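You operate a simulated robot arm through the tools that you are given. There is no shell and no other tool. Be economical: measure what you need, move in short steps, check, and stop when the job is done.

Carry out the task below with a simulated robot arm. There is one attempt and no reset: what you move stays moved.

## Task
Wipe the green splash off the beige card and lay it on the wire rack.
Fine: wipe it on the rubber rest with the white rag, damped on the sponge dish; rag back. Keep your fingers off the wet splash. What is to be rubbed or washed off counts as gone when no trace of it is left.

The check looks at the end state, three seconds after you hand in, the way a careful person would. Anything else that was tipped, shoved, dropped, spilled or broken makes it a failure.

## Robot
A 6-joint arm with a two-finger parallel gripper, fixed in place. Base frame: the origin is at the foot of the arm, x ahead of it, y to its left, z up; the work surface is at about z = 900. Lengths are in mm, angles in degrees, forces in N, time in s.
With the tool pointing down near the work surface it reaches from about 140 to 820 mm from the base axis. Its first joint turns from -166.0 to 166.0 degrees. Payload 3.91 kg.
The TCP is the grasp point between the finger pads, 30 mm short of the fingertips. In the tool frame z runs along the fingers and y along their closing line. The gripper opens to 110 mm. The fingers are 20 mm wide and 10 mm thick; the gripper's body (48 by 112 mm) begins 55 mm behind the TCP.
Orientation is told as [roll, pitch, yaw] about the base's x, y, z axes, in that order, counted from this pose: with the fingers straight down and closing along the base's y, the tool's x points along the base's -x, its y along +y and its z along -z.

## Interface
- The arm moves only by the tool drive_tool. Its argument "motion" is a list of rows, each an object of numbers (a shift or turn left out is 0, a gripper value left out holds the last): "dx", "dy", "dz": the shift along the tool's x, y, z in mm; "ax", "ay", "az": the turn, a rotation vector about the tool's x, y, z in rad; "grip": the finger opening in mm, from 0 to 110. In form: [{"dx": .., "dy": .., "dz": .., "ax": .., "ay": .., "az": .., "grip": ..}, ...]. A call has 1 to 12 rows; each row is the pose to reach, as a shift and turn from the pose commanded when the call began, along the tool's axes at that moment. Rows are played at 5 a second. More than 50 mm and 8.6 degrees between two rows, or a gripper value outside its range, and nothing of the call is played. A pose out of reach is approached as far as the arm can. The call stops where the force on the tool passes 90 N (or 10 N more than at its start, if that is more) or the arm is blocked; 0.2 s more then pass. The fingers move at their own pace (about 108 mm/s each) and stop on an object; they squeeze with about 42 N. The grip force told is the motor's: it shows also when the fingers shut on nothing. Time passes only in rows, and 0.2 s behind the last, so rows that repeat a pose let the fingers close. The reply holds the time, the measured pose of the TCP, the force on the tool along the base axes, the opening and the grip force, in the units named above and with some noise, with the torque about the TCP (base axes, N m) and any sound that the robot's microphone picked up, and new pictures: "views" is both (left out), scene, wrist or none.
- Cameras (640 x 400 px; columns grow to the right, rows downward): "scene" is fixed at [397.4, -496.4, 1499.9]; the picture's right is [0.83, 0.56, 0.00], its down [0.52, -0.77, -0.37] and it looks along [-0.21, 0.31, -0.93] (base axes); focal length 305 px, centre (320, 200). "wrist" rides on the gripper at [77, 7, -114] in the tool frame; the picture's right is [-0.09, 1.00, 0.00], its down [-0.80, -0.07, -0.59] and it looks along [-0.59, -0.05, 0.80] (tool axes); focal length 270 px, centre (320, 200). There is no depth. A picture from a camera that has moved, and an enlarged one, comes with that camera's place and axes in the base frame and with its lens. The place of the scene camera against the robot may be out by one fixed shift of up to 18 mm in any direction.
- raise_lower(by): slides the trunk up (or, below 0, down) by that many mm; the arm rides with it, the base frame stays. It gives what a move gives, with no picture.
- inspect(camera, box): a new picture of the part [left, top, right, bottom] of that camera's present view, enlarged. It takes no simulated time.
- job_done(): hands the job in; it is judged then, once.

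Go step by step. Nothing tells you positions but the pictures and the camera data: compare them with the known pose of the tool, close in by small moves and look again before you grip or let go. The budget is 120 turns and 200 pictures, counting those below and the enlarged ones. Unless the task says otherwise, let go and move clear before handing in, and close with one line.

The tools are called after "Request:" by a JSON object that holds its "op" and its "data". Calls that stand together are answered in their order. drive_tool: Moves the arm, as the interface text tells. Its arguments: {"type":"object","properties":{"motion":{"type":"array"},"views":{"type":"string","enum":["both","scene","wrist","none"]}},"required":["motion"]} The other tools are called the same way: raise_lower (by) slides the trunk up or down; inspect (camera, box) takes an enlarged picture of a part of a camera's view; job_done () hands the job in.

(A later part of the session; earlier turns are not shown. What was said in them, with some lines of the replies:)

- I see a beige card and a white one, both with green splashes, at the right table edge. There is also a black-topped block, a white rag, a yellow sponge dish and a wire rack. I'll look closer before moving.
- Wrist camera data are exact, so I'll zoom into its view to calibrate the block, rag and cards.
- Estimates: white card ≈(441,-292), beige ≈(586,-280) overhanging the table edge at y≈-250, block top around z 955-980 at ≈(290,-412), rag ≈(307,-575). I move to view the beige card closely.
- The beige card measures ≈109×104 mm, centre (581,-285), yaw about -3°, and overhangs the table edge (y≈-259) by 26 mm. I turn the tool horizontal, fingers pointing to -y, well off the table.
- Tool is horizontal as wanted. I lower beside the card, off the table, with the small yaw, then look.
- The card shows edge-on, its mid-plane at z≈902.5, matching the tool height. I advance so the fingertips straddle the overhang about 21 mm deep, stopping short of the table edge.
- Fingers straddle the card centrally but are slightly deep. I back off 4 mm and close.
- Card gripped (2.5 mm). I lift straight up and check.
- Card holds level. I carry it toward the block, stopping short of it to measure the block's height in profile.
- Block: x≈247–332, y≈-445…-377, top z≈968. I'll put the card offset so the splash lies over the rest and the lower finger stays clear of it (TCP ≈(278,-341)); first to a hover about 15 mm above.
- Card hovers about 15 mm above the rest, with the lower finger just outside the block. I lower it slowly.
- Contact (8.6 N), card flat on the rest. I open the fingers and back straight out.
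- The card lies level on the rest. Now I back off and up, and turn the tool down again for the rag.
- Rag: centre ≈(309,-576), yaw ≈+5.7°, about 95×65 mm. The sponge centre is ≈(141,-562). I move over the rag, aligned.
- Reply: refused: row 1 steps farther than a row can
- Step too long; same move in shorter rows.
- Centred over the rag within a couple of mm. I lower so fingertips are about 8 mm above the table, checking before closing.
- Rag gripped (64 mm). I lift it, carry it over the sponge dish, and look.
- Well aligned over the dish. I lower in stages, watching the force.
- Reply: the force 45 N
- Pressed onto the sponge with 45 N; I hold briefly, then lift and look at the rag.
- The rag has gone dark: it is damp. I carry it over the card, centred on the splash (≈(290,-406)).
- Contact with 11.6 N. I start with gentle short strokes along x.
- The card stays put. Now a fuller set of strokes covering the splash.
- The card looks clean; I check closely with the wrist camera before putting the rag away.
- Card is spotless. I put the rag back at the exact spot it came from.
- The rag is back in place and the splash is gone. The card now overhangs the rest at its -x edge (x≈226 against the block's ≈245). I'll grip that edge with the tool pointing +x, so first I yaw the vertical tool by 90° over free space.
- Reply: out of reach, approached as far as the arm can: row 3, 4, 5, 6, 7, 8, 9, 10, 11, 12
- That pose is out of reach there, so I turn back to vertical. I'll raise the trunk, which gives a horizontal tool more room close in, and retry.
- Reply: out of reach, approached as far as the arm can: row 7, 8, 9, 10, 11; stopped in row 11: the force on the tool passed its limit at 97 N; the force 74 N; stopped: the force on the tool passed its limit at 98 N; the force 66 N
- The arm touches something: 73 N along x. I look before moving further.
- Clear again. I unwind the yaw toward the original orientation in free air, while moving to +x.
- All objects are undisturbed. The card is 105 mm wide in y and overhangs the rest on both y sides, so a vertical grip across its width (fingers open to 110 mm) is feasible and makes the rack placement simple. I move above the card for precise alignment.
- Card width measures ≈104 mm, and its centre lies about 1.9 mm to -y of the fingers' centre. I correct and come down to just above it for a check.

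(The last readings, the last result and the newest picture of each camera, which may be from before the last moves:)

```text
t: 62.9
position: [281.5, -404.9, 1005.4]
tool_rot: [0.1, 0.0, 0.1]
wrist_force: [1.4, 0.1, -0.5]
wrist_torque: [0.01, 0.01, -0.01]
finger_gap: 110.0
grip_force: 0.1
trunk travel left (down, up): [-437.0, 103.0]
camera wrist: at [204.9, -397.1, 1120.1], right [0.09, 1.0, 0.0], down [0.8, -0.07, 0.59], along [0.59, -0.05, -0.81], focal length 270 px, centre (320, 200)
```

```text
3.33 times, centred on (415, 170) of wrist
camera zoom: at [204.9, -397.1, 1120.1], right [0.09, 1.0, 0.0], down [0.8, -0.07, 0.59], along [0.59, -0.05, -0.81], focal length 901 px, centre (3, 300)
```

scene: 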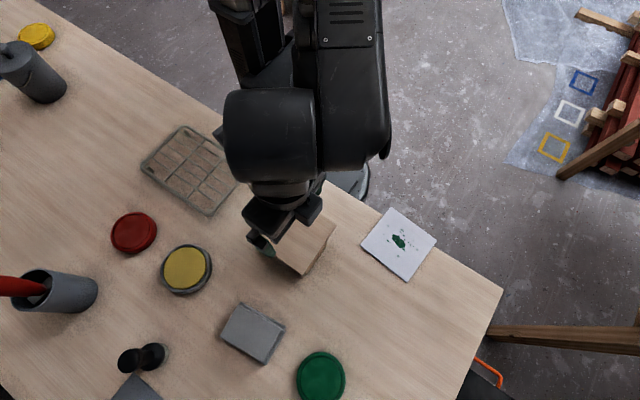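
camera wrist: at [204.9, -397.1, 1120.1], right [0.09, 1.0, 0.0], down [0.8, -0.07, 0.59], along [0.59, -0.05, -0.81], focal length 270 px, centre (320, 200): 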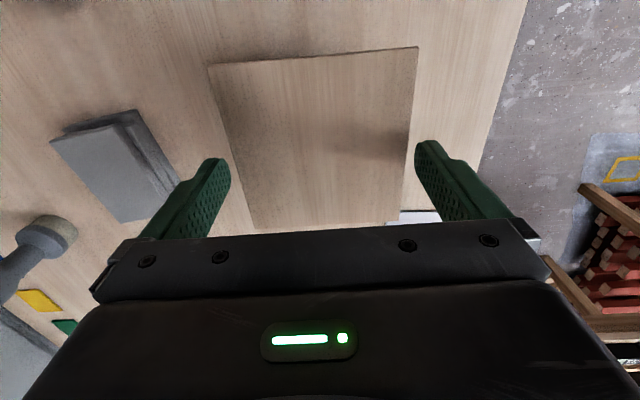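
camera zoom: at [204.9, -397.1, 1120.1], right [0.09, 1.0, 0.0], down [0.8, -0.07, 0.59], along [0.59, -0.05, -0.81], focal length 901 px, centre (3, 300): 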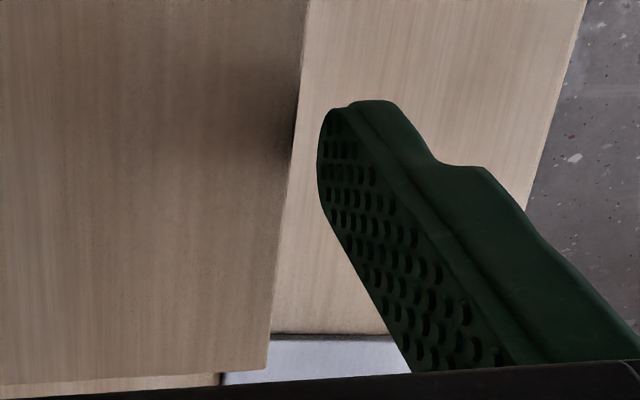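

Edges sit symmetrically within the fingers, with about 3 mm clearance each side. I lower slowly past the edges.

Request:
{"op": "drive_tool", "data": {"motion": [{"dy": 0.4, "dz": 1.5}, {"dy": 0.4, "dz": 3}, {"dy": 0.4, "dz": 4.5}, {"dy": 0.4, "dz": 6}, {"dy": 0.4, "dz": 7.5}, {"dy": 0.4, "dz": 7.5}], "views": "wrist"}}

Request:
{"op": "inspect", "data": {"camera": "wrist", "box": [190, 110, 300, 230]}}

Request:
{"op": "inspect", "data": {"camera": "wrist", "box": [360, 110, 470, 230]}}

```text
t: 64.3
position: [280.9, -404.7, 999.7]
tool_rot: [0.0, 0.0, 0.1]
wrist_force: [0.3, 0.1, -0.9]
wrist_torque: [0.0, -0.01, -0.01]
finger_gap: 110.1
grip_force: 0.0
trunk travel left (down, up): [-437.0, 103.0]
camera wrist: at [204.6, -397.6, 1113.7], right [0.09, 1.0, 0.0], down [0.8, -0.07, 0.59], along [0.59, -0.05, -0.81], focal length 270 px, centre (320, 200)
```

wrist: 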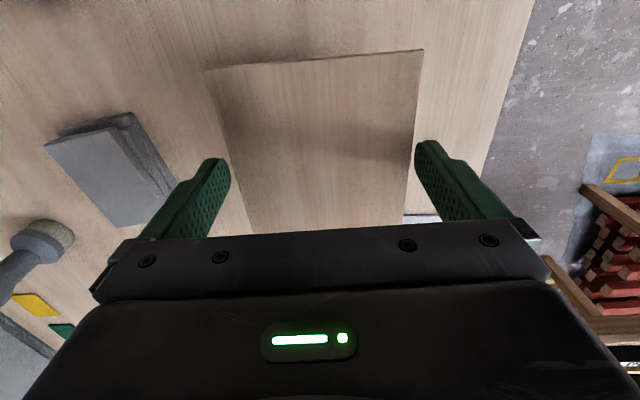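

```text
3.33 times, centred on (245, 170) of wrist
camera zoom: at [204.6, -397.6, 1113.7], right [0.09, 1.0, 0.0], down [0.8, -0.07, 0.59], along [0.59, -0.05, -0.81], focal length 901 px, centre (570, 300)
```

zoom: 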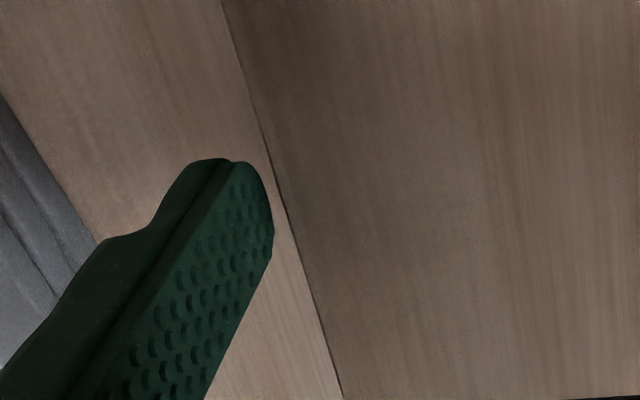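

```text
3.33 times, centred on (415, 170) of wrist
camera zoom: at [204.6, -397.6, 1113.7], right [0.09, 1.0, 0.0], down [0.8, -0.07, 0.59], along [0.59, -0.05, -0.81], focal length 901 px, centre (3, 300)
```

zoom: 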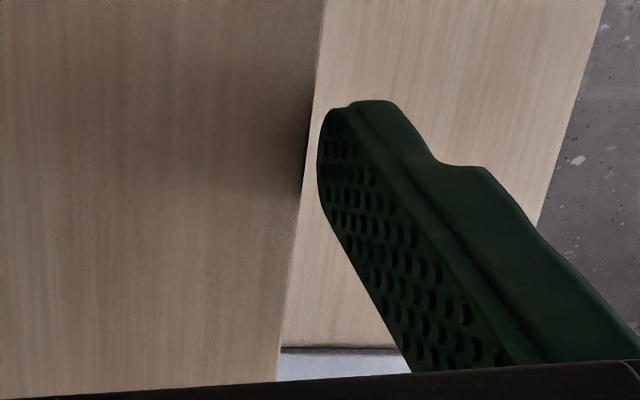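

Fingers are now alongside both edges with ~3 mm clearance. I close on the card.

Request:
{"op": "drive_tool", "data": {"motion": [{"dy": 0.3, "dz": 0.5, "grip": 107}, {"dy": 0.3, "dz": 0.5, "grip": 105}, {"dy": 0.3, "dz": 0.5, "grip": 102}, {"dy": 0.3, "dz": 0.5, "grip": 95}, {"dy": 0.3, "dz": 0.5, "grip": 90}, {"dy": 0.3, "dz": 0.5, "grip": 90}], "views": "wrist"}}

Request:
{"op": "inspect", "data": {"camera": "wrist", "box": [180, 20, 470, 230]}}

```text
t: 65.7
position: [280.8, -404.0, 1000.5]
tool_rot: [0.1, 0.1, 0.1]
wrist_force: [-0.4, -1.0, 1.5]
wrist_torque: [-0.05, -0.03, -0.01]
finger_gap: 103.9
grip_force: 41.9
trunk travel left (down, up): [-437.0, 103.0]
camera wrist: at [205.4, -397.0, 1112.7], right [0.09, 1.0, 0.0], down [0.8, -0.07, 0.59], along [0.59, -0.05, -0.81], focal length 270 px, centre (320, 200)
```

wrist: 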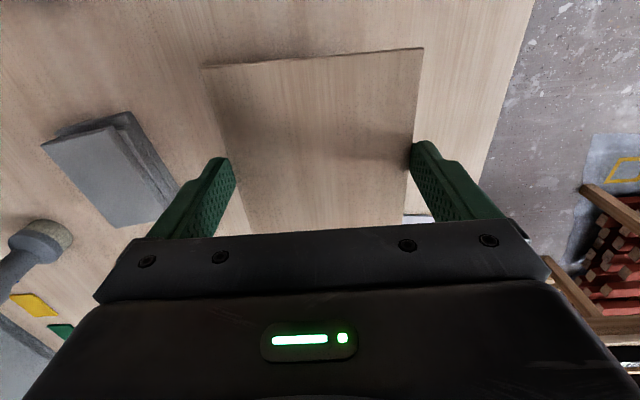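

```text
1.90 times, centred on (325, 125) of wrist
camera zoom: at [205.4, -397.0, 1112.7], right [0.09, 1.0, 0.0], down [0.8, -0.07, 0.59], along [0.59, -0.05, -0.81], focal length 515 px, centre (310, 343)
```

zoom: 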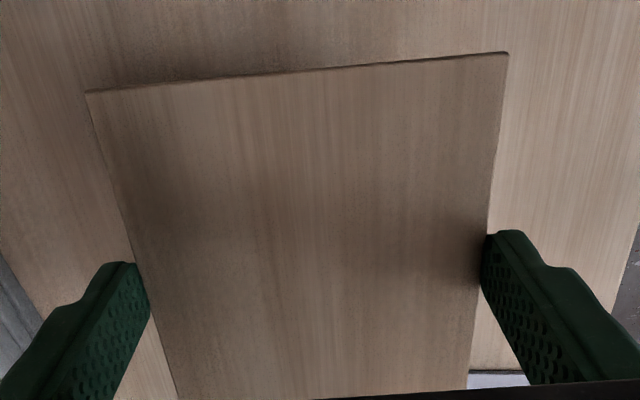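

Gripped at 104 mm across. I lift gently and check the hold.

Request:
{"op": "drive_tool", "data": {"motion": [{"dz": -1}, {"dz": -3}, {"dz": -7}, {"dz": -15}, {"dz": -25}, {"dz": -25}], "views": "both"}}

Request:
{"op": "inspect", "data": {"camera": "wrist", "box": [180, 20, 470, 230]}}

Request:
{"op": "inspect", "data": {"camera": "scene", "box": [230, 170, 360, 290]}}

```text
t: 67.1
position: [282.0, -404.5, 1025.6]
tool_rot: [0.1, 0.1, 0.2]
wrist_force: [0.4, 0.6, 0.6]
wrist_torque: [-0.02, 0.01, -0.02]
finger_gap: 103.9
grip_force: 42.2
trunk travel left (down, up): [-437.0, 103.0]
camera wrist: at [206.1, -397.4, 1138.4], right [0.09, 1.0, 0.0], down [0.8, -0.07, 0.59], along [0.59, -0.05, -0.81], focal length 270 px, centre (320, 200)
```

scene: 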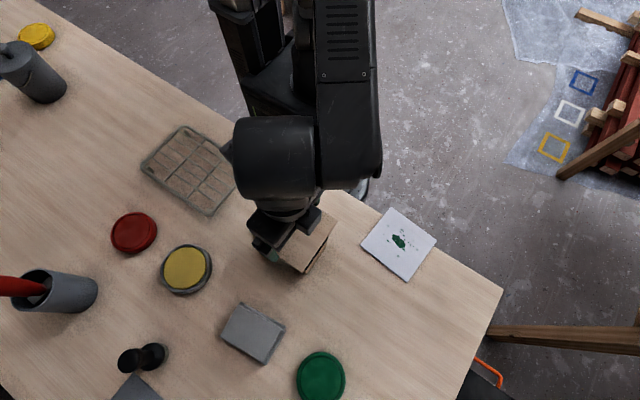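
wrist: 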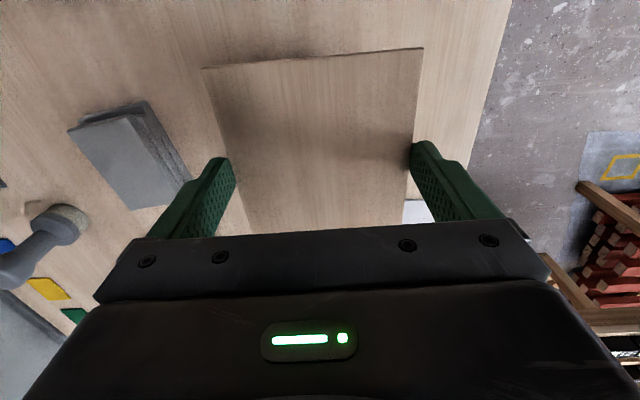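

```text
1.90 times, centred on (325, 125) of wrist
camera zoom: at [206.1, -397.4, 1138.4], right [0.09, 1.0, 0.0], down [0.8, -0.07, 0.59], along [0.59, -0.05, -0.81], focal length 515 px, centre (310, 343)
```

zoom: 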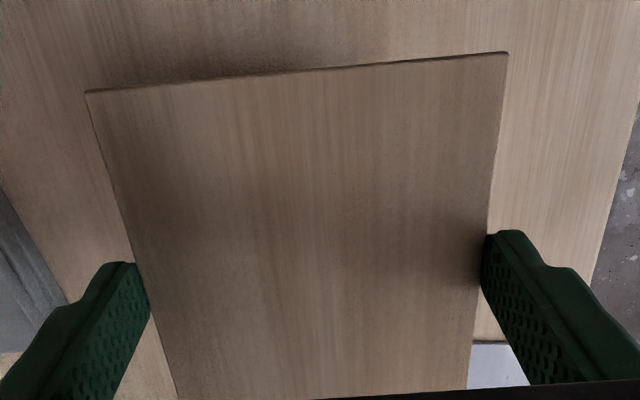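

```text
3.33 times, centred on (295, 230) of scene
camera zoom: at [397.4, -496.4, 1499.9], right [0.83, 0.56, 0.0], down [0.52, -0.77, -0.37], along [-0.21, 0.31, -0.93], focal length 1015 px, centre (403, 100)
```

zoom: 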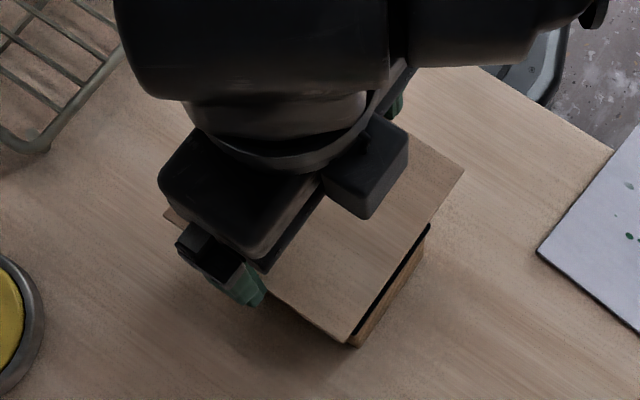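

The card is held level and firm. I carry it over the rack (centre ≈(22,-401)).

Request:
{"op": "drive_tool", "data": {"motion": [{"dz": -40}, {"dz": -40, "dx": 30}, {"dz": -40, "dx": 65}, {"dz": -40, "dx": 100}, {"dz": -40, "dx": 135}, {"dz": -40, "dx": 170}, {"dz": -40, "dx": 205}, {"dz": -40, "dx": 235, "dy": 2}, {"dz": -40, "dx": 255, "dy": 3.5}, {"dz": -40, "dx": 255, "dy": 3.5}], "views": "both"}}

Request:
{"op": "inspect", "data": {"camera": "scene", "box": [110, 90, 290, 250]}}

```text
t: 69.3
position: [23.3, -401.6, 1064.6]
tool_rot: [0.2, 0.0, 0.1]
wrist_force: [0.8, -0.5, -0.5]
wrist_torque: [0.01, 0.0, 0.0]
finger_gap: 103.6
grip_force: 41.4
trunk travel left (down, up): [-437.0, 103.0]
camera wrist: at [-52.6, -395.1, 1179.1], right [0.09, 1.0, 0.0], down [0.8, -0.07, 0.59], along [0.59, -0.05, -0.81], focal length 270 px, centre (320, 200)
```

scene: 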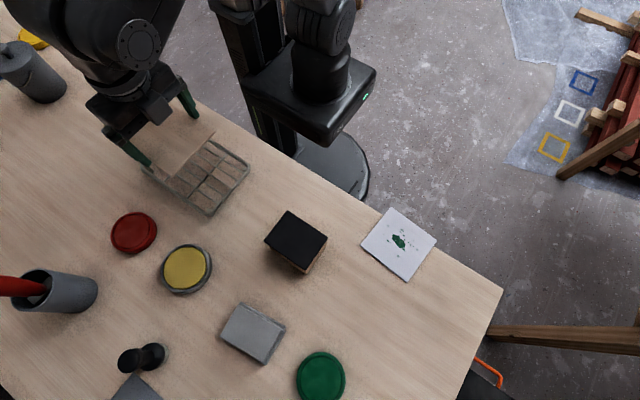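
wrist: 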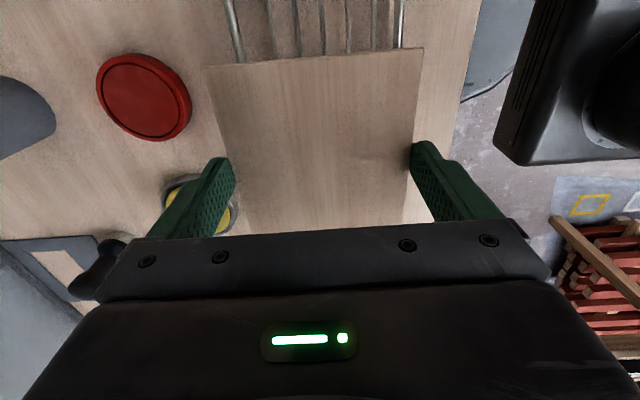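

```text
2.50 times, centred on (200, 170) of scene
camera zoom: at [397.4, -496.4, 1499.9], right [0.83, 0.56, 0.0], down [0.52, -0.77, -0.37], along [-0.21, 0.31, -0.93], focal length 762 px, centre (620, 275)
```

zoom: 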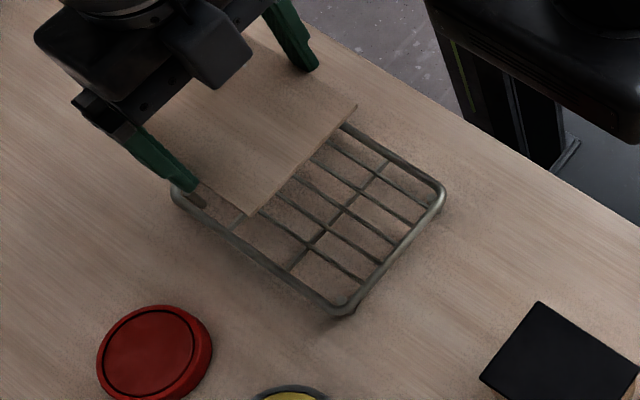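

Request:
{"op": "drive_tool", "data": {"motion": [{"dy": 2, "dz": 30}, {"dy": 2, "dz": 60}, {"dy": 2, "dz": 80}, {"dy": 2, "dz": 90}, {"dy": 2, "dz": 90}], "views": "both"}}

Request:
{"op": "inspect", "data": {"camera": "scene", "box": [110, 90, 270, 230]}}

Request:
{"op": "inspect", "data": {"camera": "wrist", "box": [180, 0, 470, 230]}}

```text
t: 70.5
position: [25.1, -400.8, 976.8]
tool_rot: [0.3, 0.1, 0.1]
wrist_force: [0.0, -0.7, -0.7]
wrist_torque: [0.03, 0.03, 0.02]
finger_gap: 103.6
grip_force: 41.7
trunk travel left (down, up): [-437.0, 103.0]
camera wrist: at [-49.6, -393.9, 1089.8], right [0.09, 1.0, 0.0], down [0.8, -0.07, 0.59], along [0.59, -0.05, -0.81], focal length 270 px, centre (320, 200)
```

scene: 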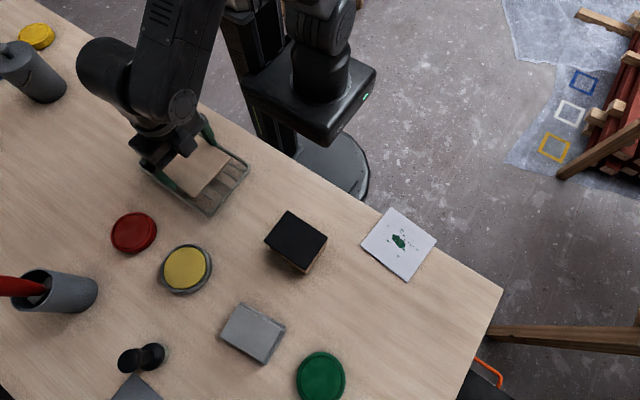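
wrist: 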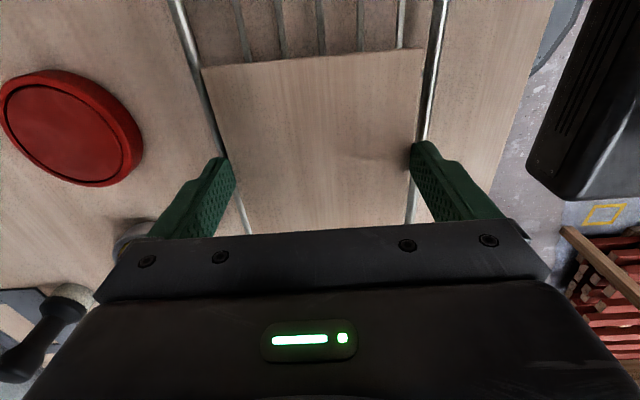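

```text
2.86 times, centred on (190, 160) of scene
camera zoom: at [397.4, -496.4, 1499.9], right [0.83, 0.56, 0.0], down [0.52, -0.77, -0.37], along [-0.21, 0.31, -0.93], focal length 870 px, centre (691, 314)
```

zoom: 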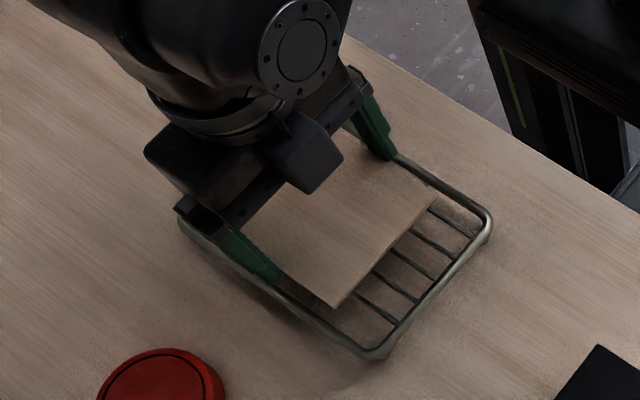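

```text
1.74 times, centred on (325, 115) of wrist
camera zoom: at [-49.6, -393.9, 1089.8], right [0.09, 1.0, 0.0], down [0.8, -0.07, 0.59], along [0.59, -0.05, -0.81], focal length 470 px, centre (311, 348)
```

zoom: 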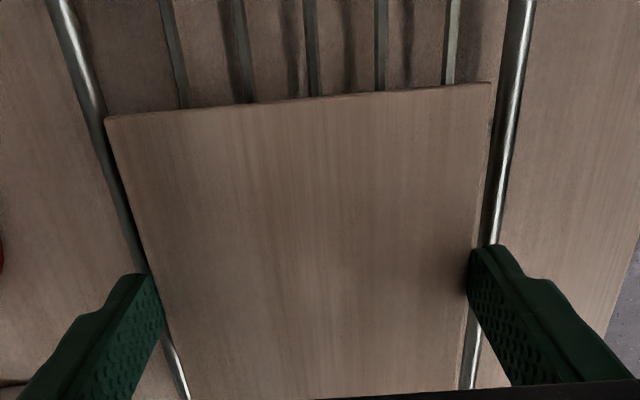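

The card sits between the rails, 2 mm off-centre. I shift +2 mm in y and lower gently until something touches.

Request:
{"op": "drive_tool", "data": {"motion": [{"dy": 2, "dz": 3}, {"dy": 2, "dz": 6}, {"dy": 2, "dz": 8}, {"dy": 2, "dz": 9}, {"dy": 2, "dz": 9}], "views": "wrist"}}

Request:
{"op": "inspect", "data": {"camera": "wrist", "box": [180, 0, 470, 230]}}

```text
t: 71.7
position: [26.8, -397.8, 965.5]
tool_rot: [0.1, 0.1, 0.1]
wrist_force: [-0.5, -0.8, 0.1]
wrist_torque: [-0.01, 0.02, -0.04]
finger_gap: 103.8
grip_force: 42.2
trunk travel left (down, up): [-437.0, 103.0]
camera wrist: at [-49.6, -390.4, 1079.4], right [0.09, 1.0, 0.0], down [0.8, -0.07, 0.59], along [0.59, -0.05, -0.81], focal length 270 px, centre (320, 200)
```

wrist: 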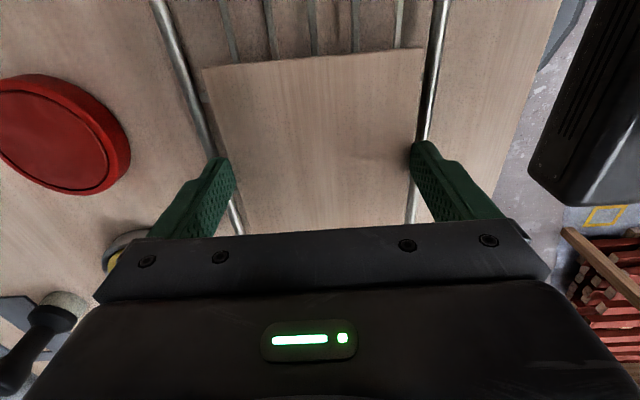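

```text
1.74 times, centred on (325, 115) of wrist
camera zoom: at [-49.6, -390.4, 1079.4], right [0.09, 1.0, 0.0], down [0.8, -0.07, 0.59], along [0.59, -0.05, -0.81], focal length 470 px, centre (311, 348)
```

zoom: 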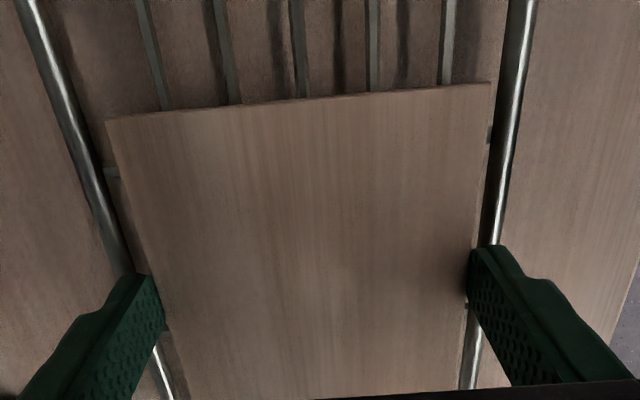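

Request:
{"op": "drive_tool", "data": {"motion": [{"dy": -0.8, "dz": 1}, {"dy": -0.8, "dz": 2}, {"dy": -0.8, "dz": 3}, {"dy": -0.8, "dz": 3}], "views": "none"}}

```text
t: 72.7
position: [26.8, -398.8, 961.2]
tool_rot: [0.0, 0.1, 0.1]
wrist_force: [-0.7, 0.2, -0.9]
wrist_torque: [-0.02, 0.01, 0.0]
finger_gap: 103.8
grip_force: 41.8
trunk travel left (down, up): [-437.0, 103.0]
```

Request:
{"op": "drive_tool", "data": {"motion": [{"dz": 0.8}, {"dz": 1.6}, {"dz": 2.4}, {"dz": 2.4}], "views": "wrist"}}

Request:
{"op": "inspect", "data": {"camera": "wrist", "box": [190, 0, 330, 200]}}

Request:
{"op": "inspect", "data": {"camera": "scene", "box": [130, 120, 260, 220]}}

```text
t: 73.7
position: [25.9, -400.2, 959.7]
tool_rot: [0.1, 0.1, 0.1]
wrist_force: [-0.1, -0.2, -0.6]
wrist_torque: [-0.01, -0.03, 0.03]
finger_gap: 103.6
grip_force: 41.7
trunk travel left (down, up): [-437.0, 103.0]
camera wrist: at [-49.6, -391.6, 1074.3], right [0.09, 1.0, 0.0], down [0.8, -0.07, 0.59], along [0.59, -0.05, -0.81], focal length 270 px, centre (320, 200)
```

wrist: 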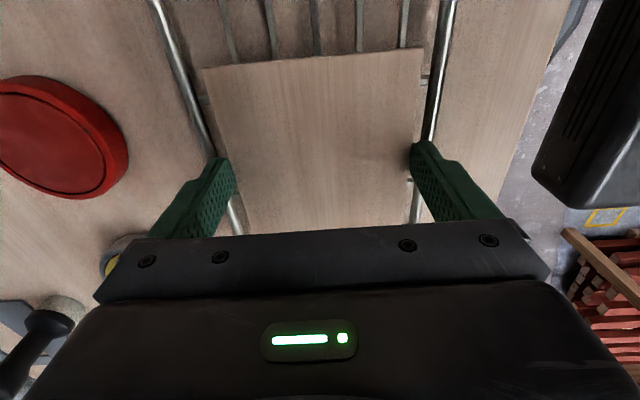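

```text
2.00 times, centred on (260, 100) of wrist
camera zoom: at [-49.6, -391.6, 1074.3], right [0.09, 1.0, 0.0], down [0.8, -0.07, 0.59], along [0.59, -0.05, -0.81], focal length 541 px, centre (440, 400)
```

zoom: 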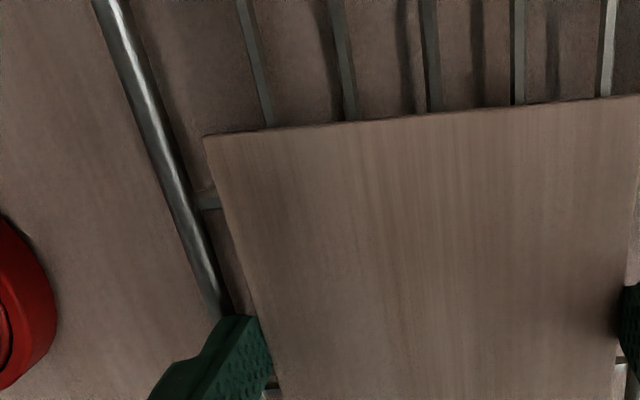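

```text
4.00 times, centred on (195, 170) of scene
camera zoom: at [397.4, -496.4, 1499.9], right [0.83, 0.56, 0.0], down [0.52, -0.77, -0.37], along [-0.21, 0.31, -0.93], focal length 1218 px, centre (820, 320)
```

zoom: 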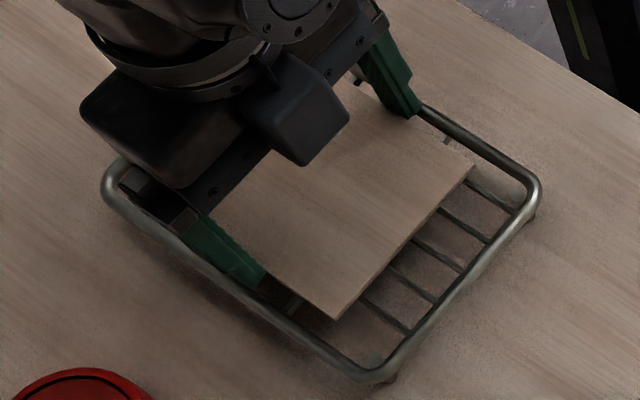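

Request:
{"op": "drive_tool", "data": {"motion": [{"dz": 0.8}, {"dz": 1.6}, {"dz": 2.4}, {"dz": 2.4}], "views": "none"}}

```text
t: 74.7
position: [27.6, -398.4, 960.7]
tool_rot: [-0.1, 0.2, 0.1]
wrist_force: [1.8, -4.9, 45.6]
wrist_torque: [2.41, -0.25, -0.38]
finger_gap: 103.6
grip_force: 41.6
trunk travel left (down, up): [-437.0, 103.0]
```

Contact: the +y fingertip is on the rail. I ease back up to zero force.

Request:
{"op": "drive_tool", "data": {"motion": [{"dz": -1}, {"dz": -1.8}, {"dz": -1.8}], "views": "both"}}

Request:
{"op": "inspect", "data": {"camera": "wrist", "box": [180, 0, 470, 230]}}

Request:
{"op": "inspect", "data": {"camera": "scene", "box": [130, 120, 260, 220]}}

```text
t: 75.5
position: [27.2, -399.1, 960.4]
tool_rot: [-0.1, 0.1, 0.2]
wrist_force: [-2.0, -15.7, 28.9]
wrist_torque: [1.09, -0.1, 0.11]
finger_gap: 103.2
grip_force: 41.9
trunk travel left (down, up): [-437.0, 103.0]
camera wrist: at [-49.6, -391.2, 1074.1], right [0.09, 1.0, 0.0], down [0.8, -0.07, 0.59], along [0.59, -0.05, -0.81], focal length 270 px, centre (320, 200)
```

scene: 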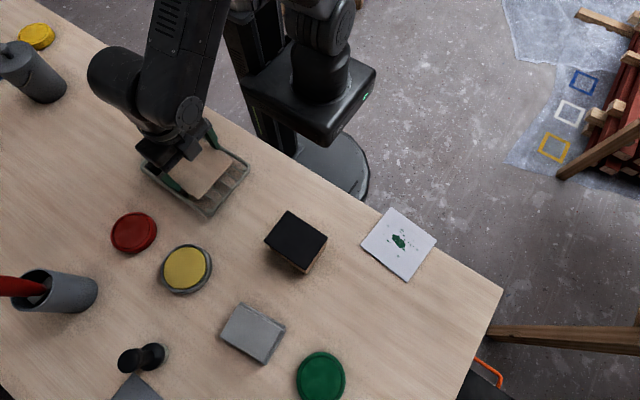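
wrist: 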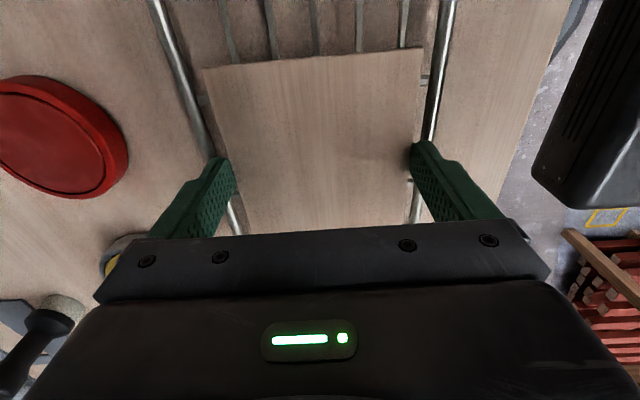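

```text
1.74 times, centred on (325, 115) of wrist
camera zoom: at [-49.6, -391.2, 1074.1], right [0.09, 1.0, 0.0], down [0.8, -0.07, 0.59], along [0.59, -0.05, -0.81], focal length 470 px, centre (311, 348)
```

zoom: 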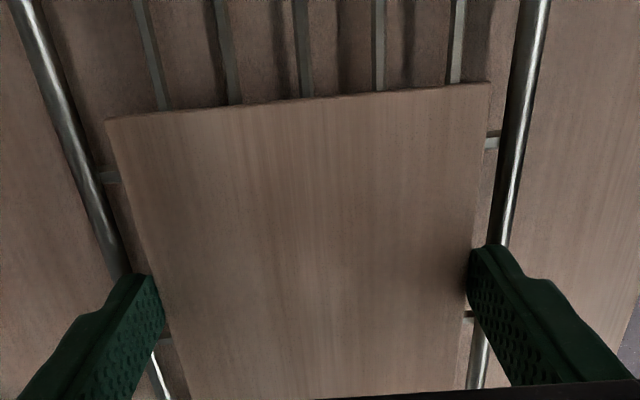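

```text
4.00 times, centred on (195, 170) of scene
camera zoom: at [397.4, -496.4, 1499.9], right [0.83, 0.56, 0.0], down [0.52, -0.77, -0.37], along [-0.21, 0.31, -0.93], focal length 1218 px, centre (820, 320)
```

zoom: 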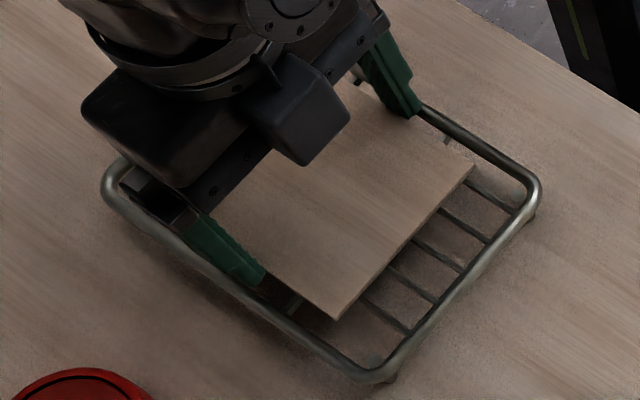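

Request:
{"op": "drive_tool", "data": {"motion": [{"dz": -0.8}, {"dz": -1.5}, {"dz": -1.5}], "views": "wrist"}}

Request:
{"op": "inspect", "data": {"camera": "wrist", "box": [180, 0, 470, 230]}}

```text
t: 76.3
position: [27.1, -397.2, 959.2]
tool_rot: [0.2, 0.0, 0.1]
wrist_force: [-0.5, -4.3, 3.9]
wrist_torque: [-0.41, -0.02, -0.07]
finger_gap: 103.6
grip_force: 41.5
trunk travel left (down, up): [-437.0, 103.0]
camera wrist: at [-49.4, -390.1, 1074.3], right [0.09, 1.0, 0.0], down [0.8, -0.07, 0.59], along [0.59, -0.05, -0.81], focal length 270 px, centre (320, 200)
```

wrist: 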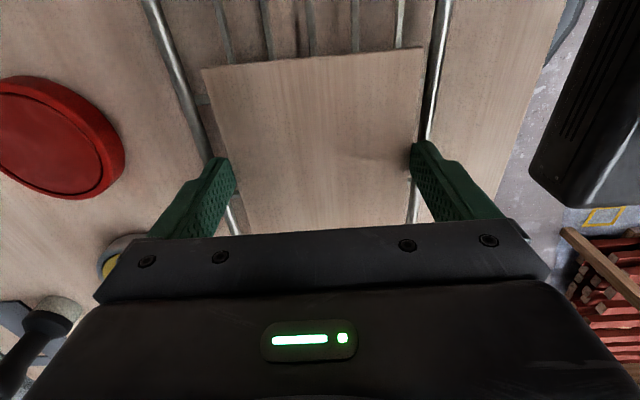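

```text
1.74 times, centred on (325, 115) of wrist
camera zoom: at [-49.4, -390.1, 1074.3], right [0.09, 1.0, 0.0], down [0.8, -0.07, 0.59], along [0.59, -0.05, -0.81], focal length 470 px, centre (311, 348)
```

zoom: 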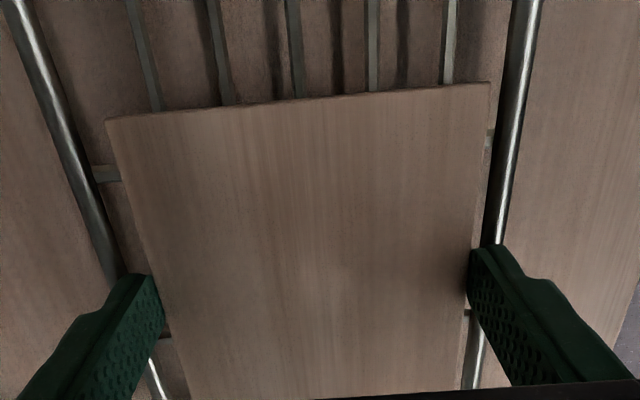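

Request:
{"op": "drive_tool", "data": {"motion": [{"dz": -1.5}, {"dz": -1.5, "dy": -1}, {"dz": -1.5, "dy": -2.2}, {"dz": -1.5, "dy": -2.2}], "views": "wrist"}}

Request:
{"op": "inspect", "data": {"camera": "wrist", "box": [180, 0, 470, 230]}}

```text
t: 77.3
position: [28.6, -400.3, 961.9]
tool_rot: [0.1, 0.2, 0.1]
wrist_force: [0.5, -0.2, -0.9]
wrist_torque: [0.0, -0.02, 0.01]
finger_gap: 103.8
grip_force: 41.5
trunk travel left (down, up): [-437.0, 103.0]
camera wrist: at [-49.0, -393.4, 1076.5], right [0.09, 1.0, 0.0], down [0.8, -0.07, 0.59], along [0.59, -0.05, -0.81], focal length 270 px, centre (320, 200)
```

wrist: 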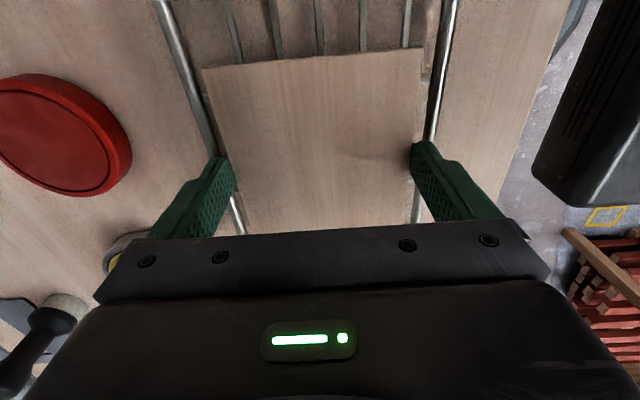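

```text
1.74 times, centred on (325, 115) of wrist
camera zoom: at [-49.0, -393.4, 1076.5], right [0.09, 1.0, 0.0], down [0.8, -0.07, 0.59], along [0.59, -0.05, -0.81], focal length 470 px, centre (311, 348)
```

zoom: 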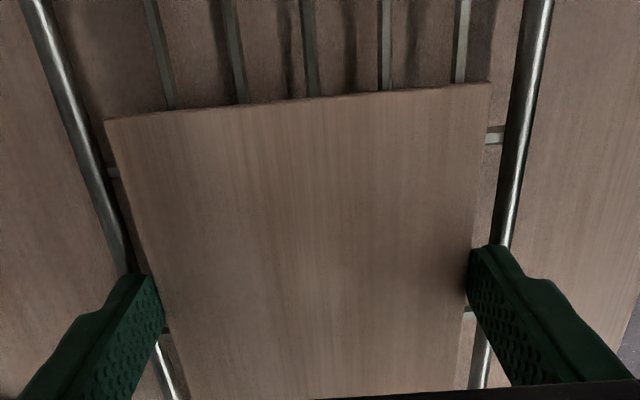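

Centred well enough: the card has ≥6 mm to either rail and no force. I open the fingers to let it settle onto the wires.

Request:
{"op": "drive_tool", "data": {"motion": [{"dy": 0.8}, {"dy": 0.8, "grip": 110}, {"dy": 0.8, "grip": 110}, {"dy": 0.8, "grip": 110}], "views": "both"}}

Request:
{"op": "inspect", "data": {"camera": "wrist", "box": [180, 0, 470, 230]}}

Request:
{"op": "inspect", "data": {"camera": "scene", "box": [130, 120, 260, 220]}}

```text
t: 78.3
position: [26.7, -400.3, 962.6]
tool_rot: [0.1, 0.1, 0.2]
wrist_force: [-0.3, 0.0, 0.8]
wrist_torque: [-0.01, -0.01, 0.0]
finger_gap: 110.1
grip_force: 0.1
trunk travel left (down, up): [-437.0, 103.0]
camera wrist: at [-49.8, -392.0, 1076.7], right [0.09, 1.0, 0.0], down [0.8, -0.07, 0.59], along [0.59, -0.05, -0.81], focal length 270 px, centre (320, 200)
```

scene: 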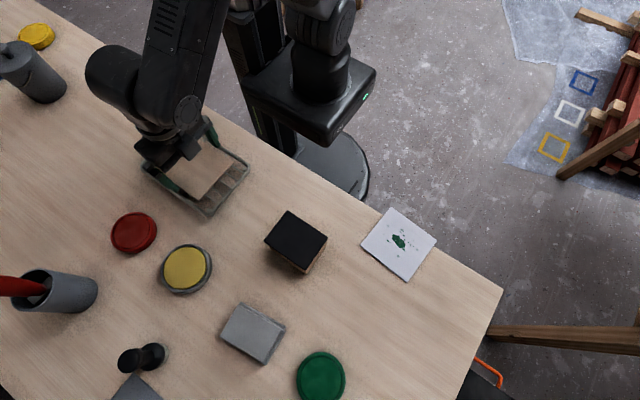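
wrist: 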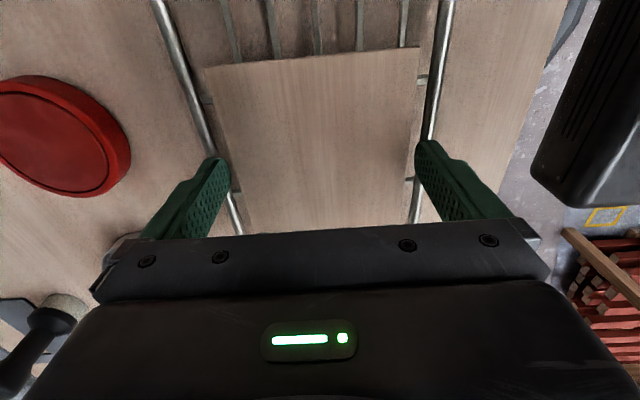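

```text
1.74 times, centred on (325, 115) of wrist
camera zoom: at [-49.8, -392.0, 1076.7], right [0.09, 1.0, 0.0], down [0.8, -0.07, 0.59], along [0.59, -0.05, -0.81], focal length 470 px, centre (311, 348)
```

zoom: 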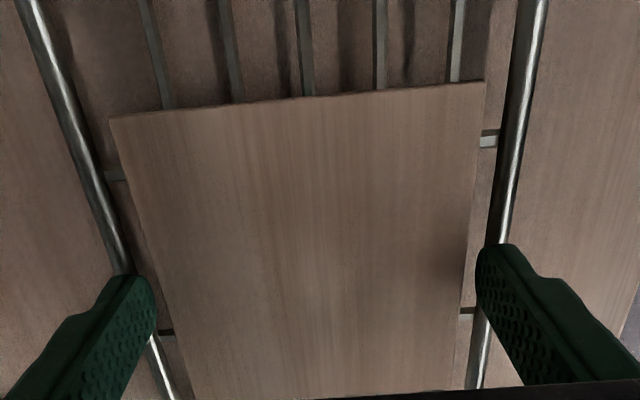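

```text
4.00 times, centred on (195, 170) of scene
camera zoom: at [397.4, -496.4, 1499.9], right [0.83, 0.56, 0.0], down [0.52, -0.77, -0.37], along [-0.21, 0.31, -0.93], focal length 1218 px, centre (820, 320)
```

zoom: 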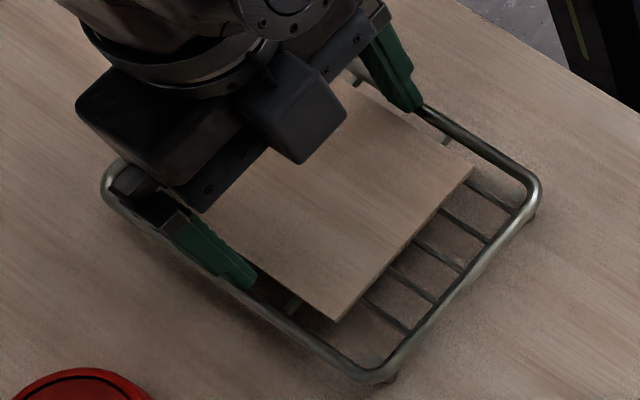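

The card has settled flat on the wires between the rails. I rise straight up and clear, then check everything.

Request:
{"op": "drive_tool", "data": {"motion": [{"dz": -3}, {"dz": -8}, {"dz": -20}, {"dz": -50}, {"dz": -90}, {"dz": -130}, {"dz": -150, "dx": -40}, {"dz": -160, "dx": -85}, {"dz": -170, "dx": -130}, {"dz": -180, "dx": -175}, {"dz": -190, "dx": -215}, {"dz": -190, "dx": -215}], "views": "both"}}

Request:
{"op": "inspect", "data": {"camera": "scene", "box": [120, 110, 270, 230]}}

```text
t: 80.9
position: [238.7, -398.6, 1150.3]
tool_rot: [0.1, 0.0, 0.1]
wrist_force: [0.3, -0.1, 0.2]
wrist_torque: [0.0, 0.02, 0.01]
finger_gap: 110.0
grip_force: 0.0
trunk travel left (down, up): [-437.0, 103.0]
camera wrist: at [162.4, -391.7, 1264.2], right [0.09, 1.0, 0.0], down [0.8, -0.07, 0.59], along [0.59, -0.05, -0.81], focal length 270 px, centre (320, 200)
```

scene: 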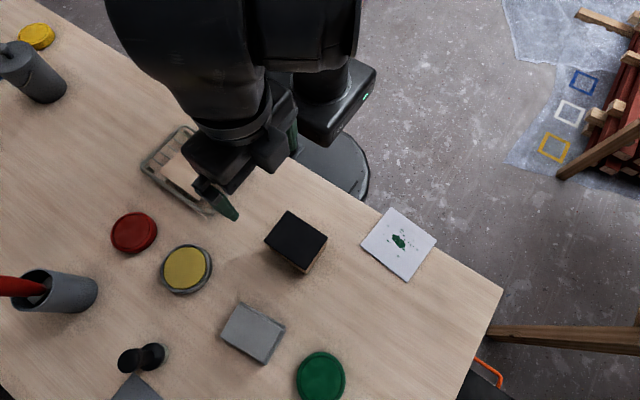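
wrist: 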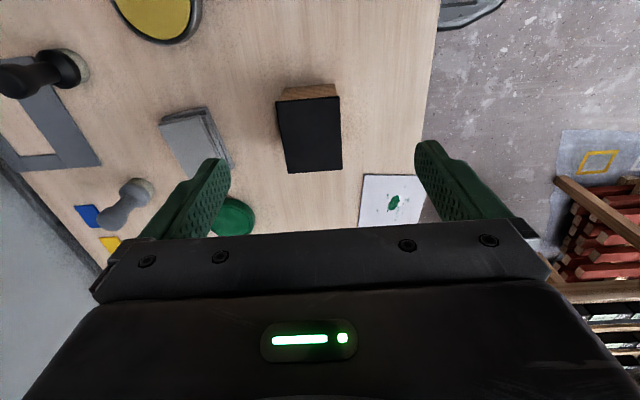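

```text
3.33 times, centred on (195, 170) of scene
camera zoom: at [397.4, -496.4, 1499.9], right [0.83, 0.56, 0.0], down [0.52, -0.77, -0.37], along [-0.21, 0.31, -0.93], focal length 1015 px, centre (737, 300)
```

zoom: 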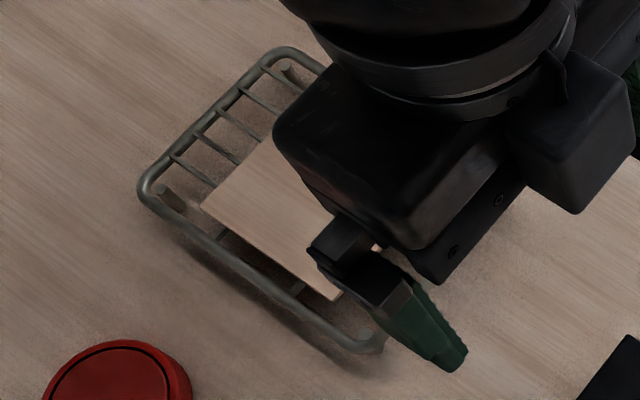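

I move the arm farther aside to see the whole rack.

Request:
{"op": "drive_tool", "data": {"motion": [{"dx": -40, "dy": 20}, {"dx": -80, "dy": 40}, {"dx": -120, "dy": 60}, {"dx": -160, "dy": 80}, {"dx": -200, "dy": 100}, {"dx": -240, "dy": 120}, {"dx": -240, "dy": 120}], "views": "scene"}}

Request:
{"op": "inspect", "data": {"camera": "scene", "box": [130, 110, 260, 230]}}

```text
t: 82.5
position: [481.1, -275.9, 1152.8]
tool_rot: [0.0, 0.1, 0.1]
wrist_force: [-0.3, 0.1, 0.0]
wrist_torque: [0.04, -0.01, -0.04]
finger_gap: 109.9
grip_force: 0.2
trunk travel left (down, up): [-437.0, 103.0]
```

scene: 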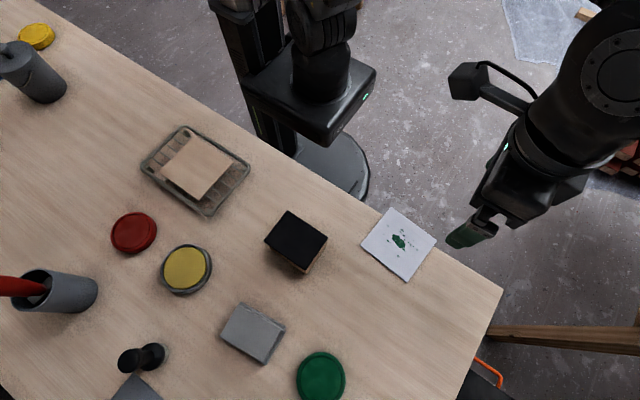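

```text
3.33 times, centred on (195, 170) of scene
camera zoom: at [397.4, -496.4, 1499.9], right [0.83, 0.56, 0.0], down [0.52, -0.77, -0.37], along [-0.21, 0.31, -0.93], focal length 1015 px, centre (737, 300)
```

zoom: 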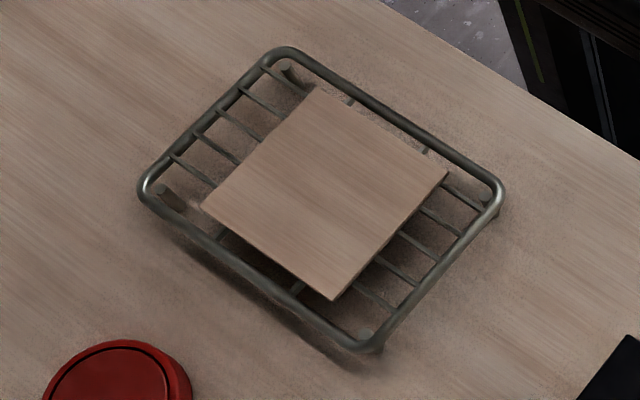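

The clean card lies flat and centred on the rack, the rag is back in its place and nothing else has moved. I hand in.

Request:
{"op": "job_done", "data": {}}

```text
The job is handed in.
```

I wiped the beige card clean on the rubber rest with the damped white rag; no trace of the green showed in the close-up pictures. The card now lies flat on the wire rack, the rag is back where it was, and nothing else looked moved when I handed in.
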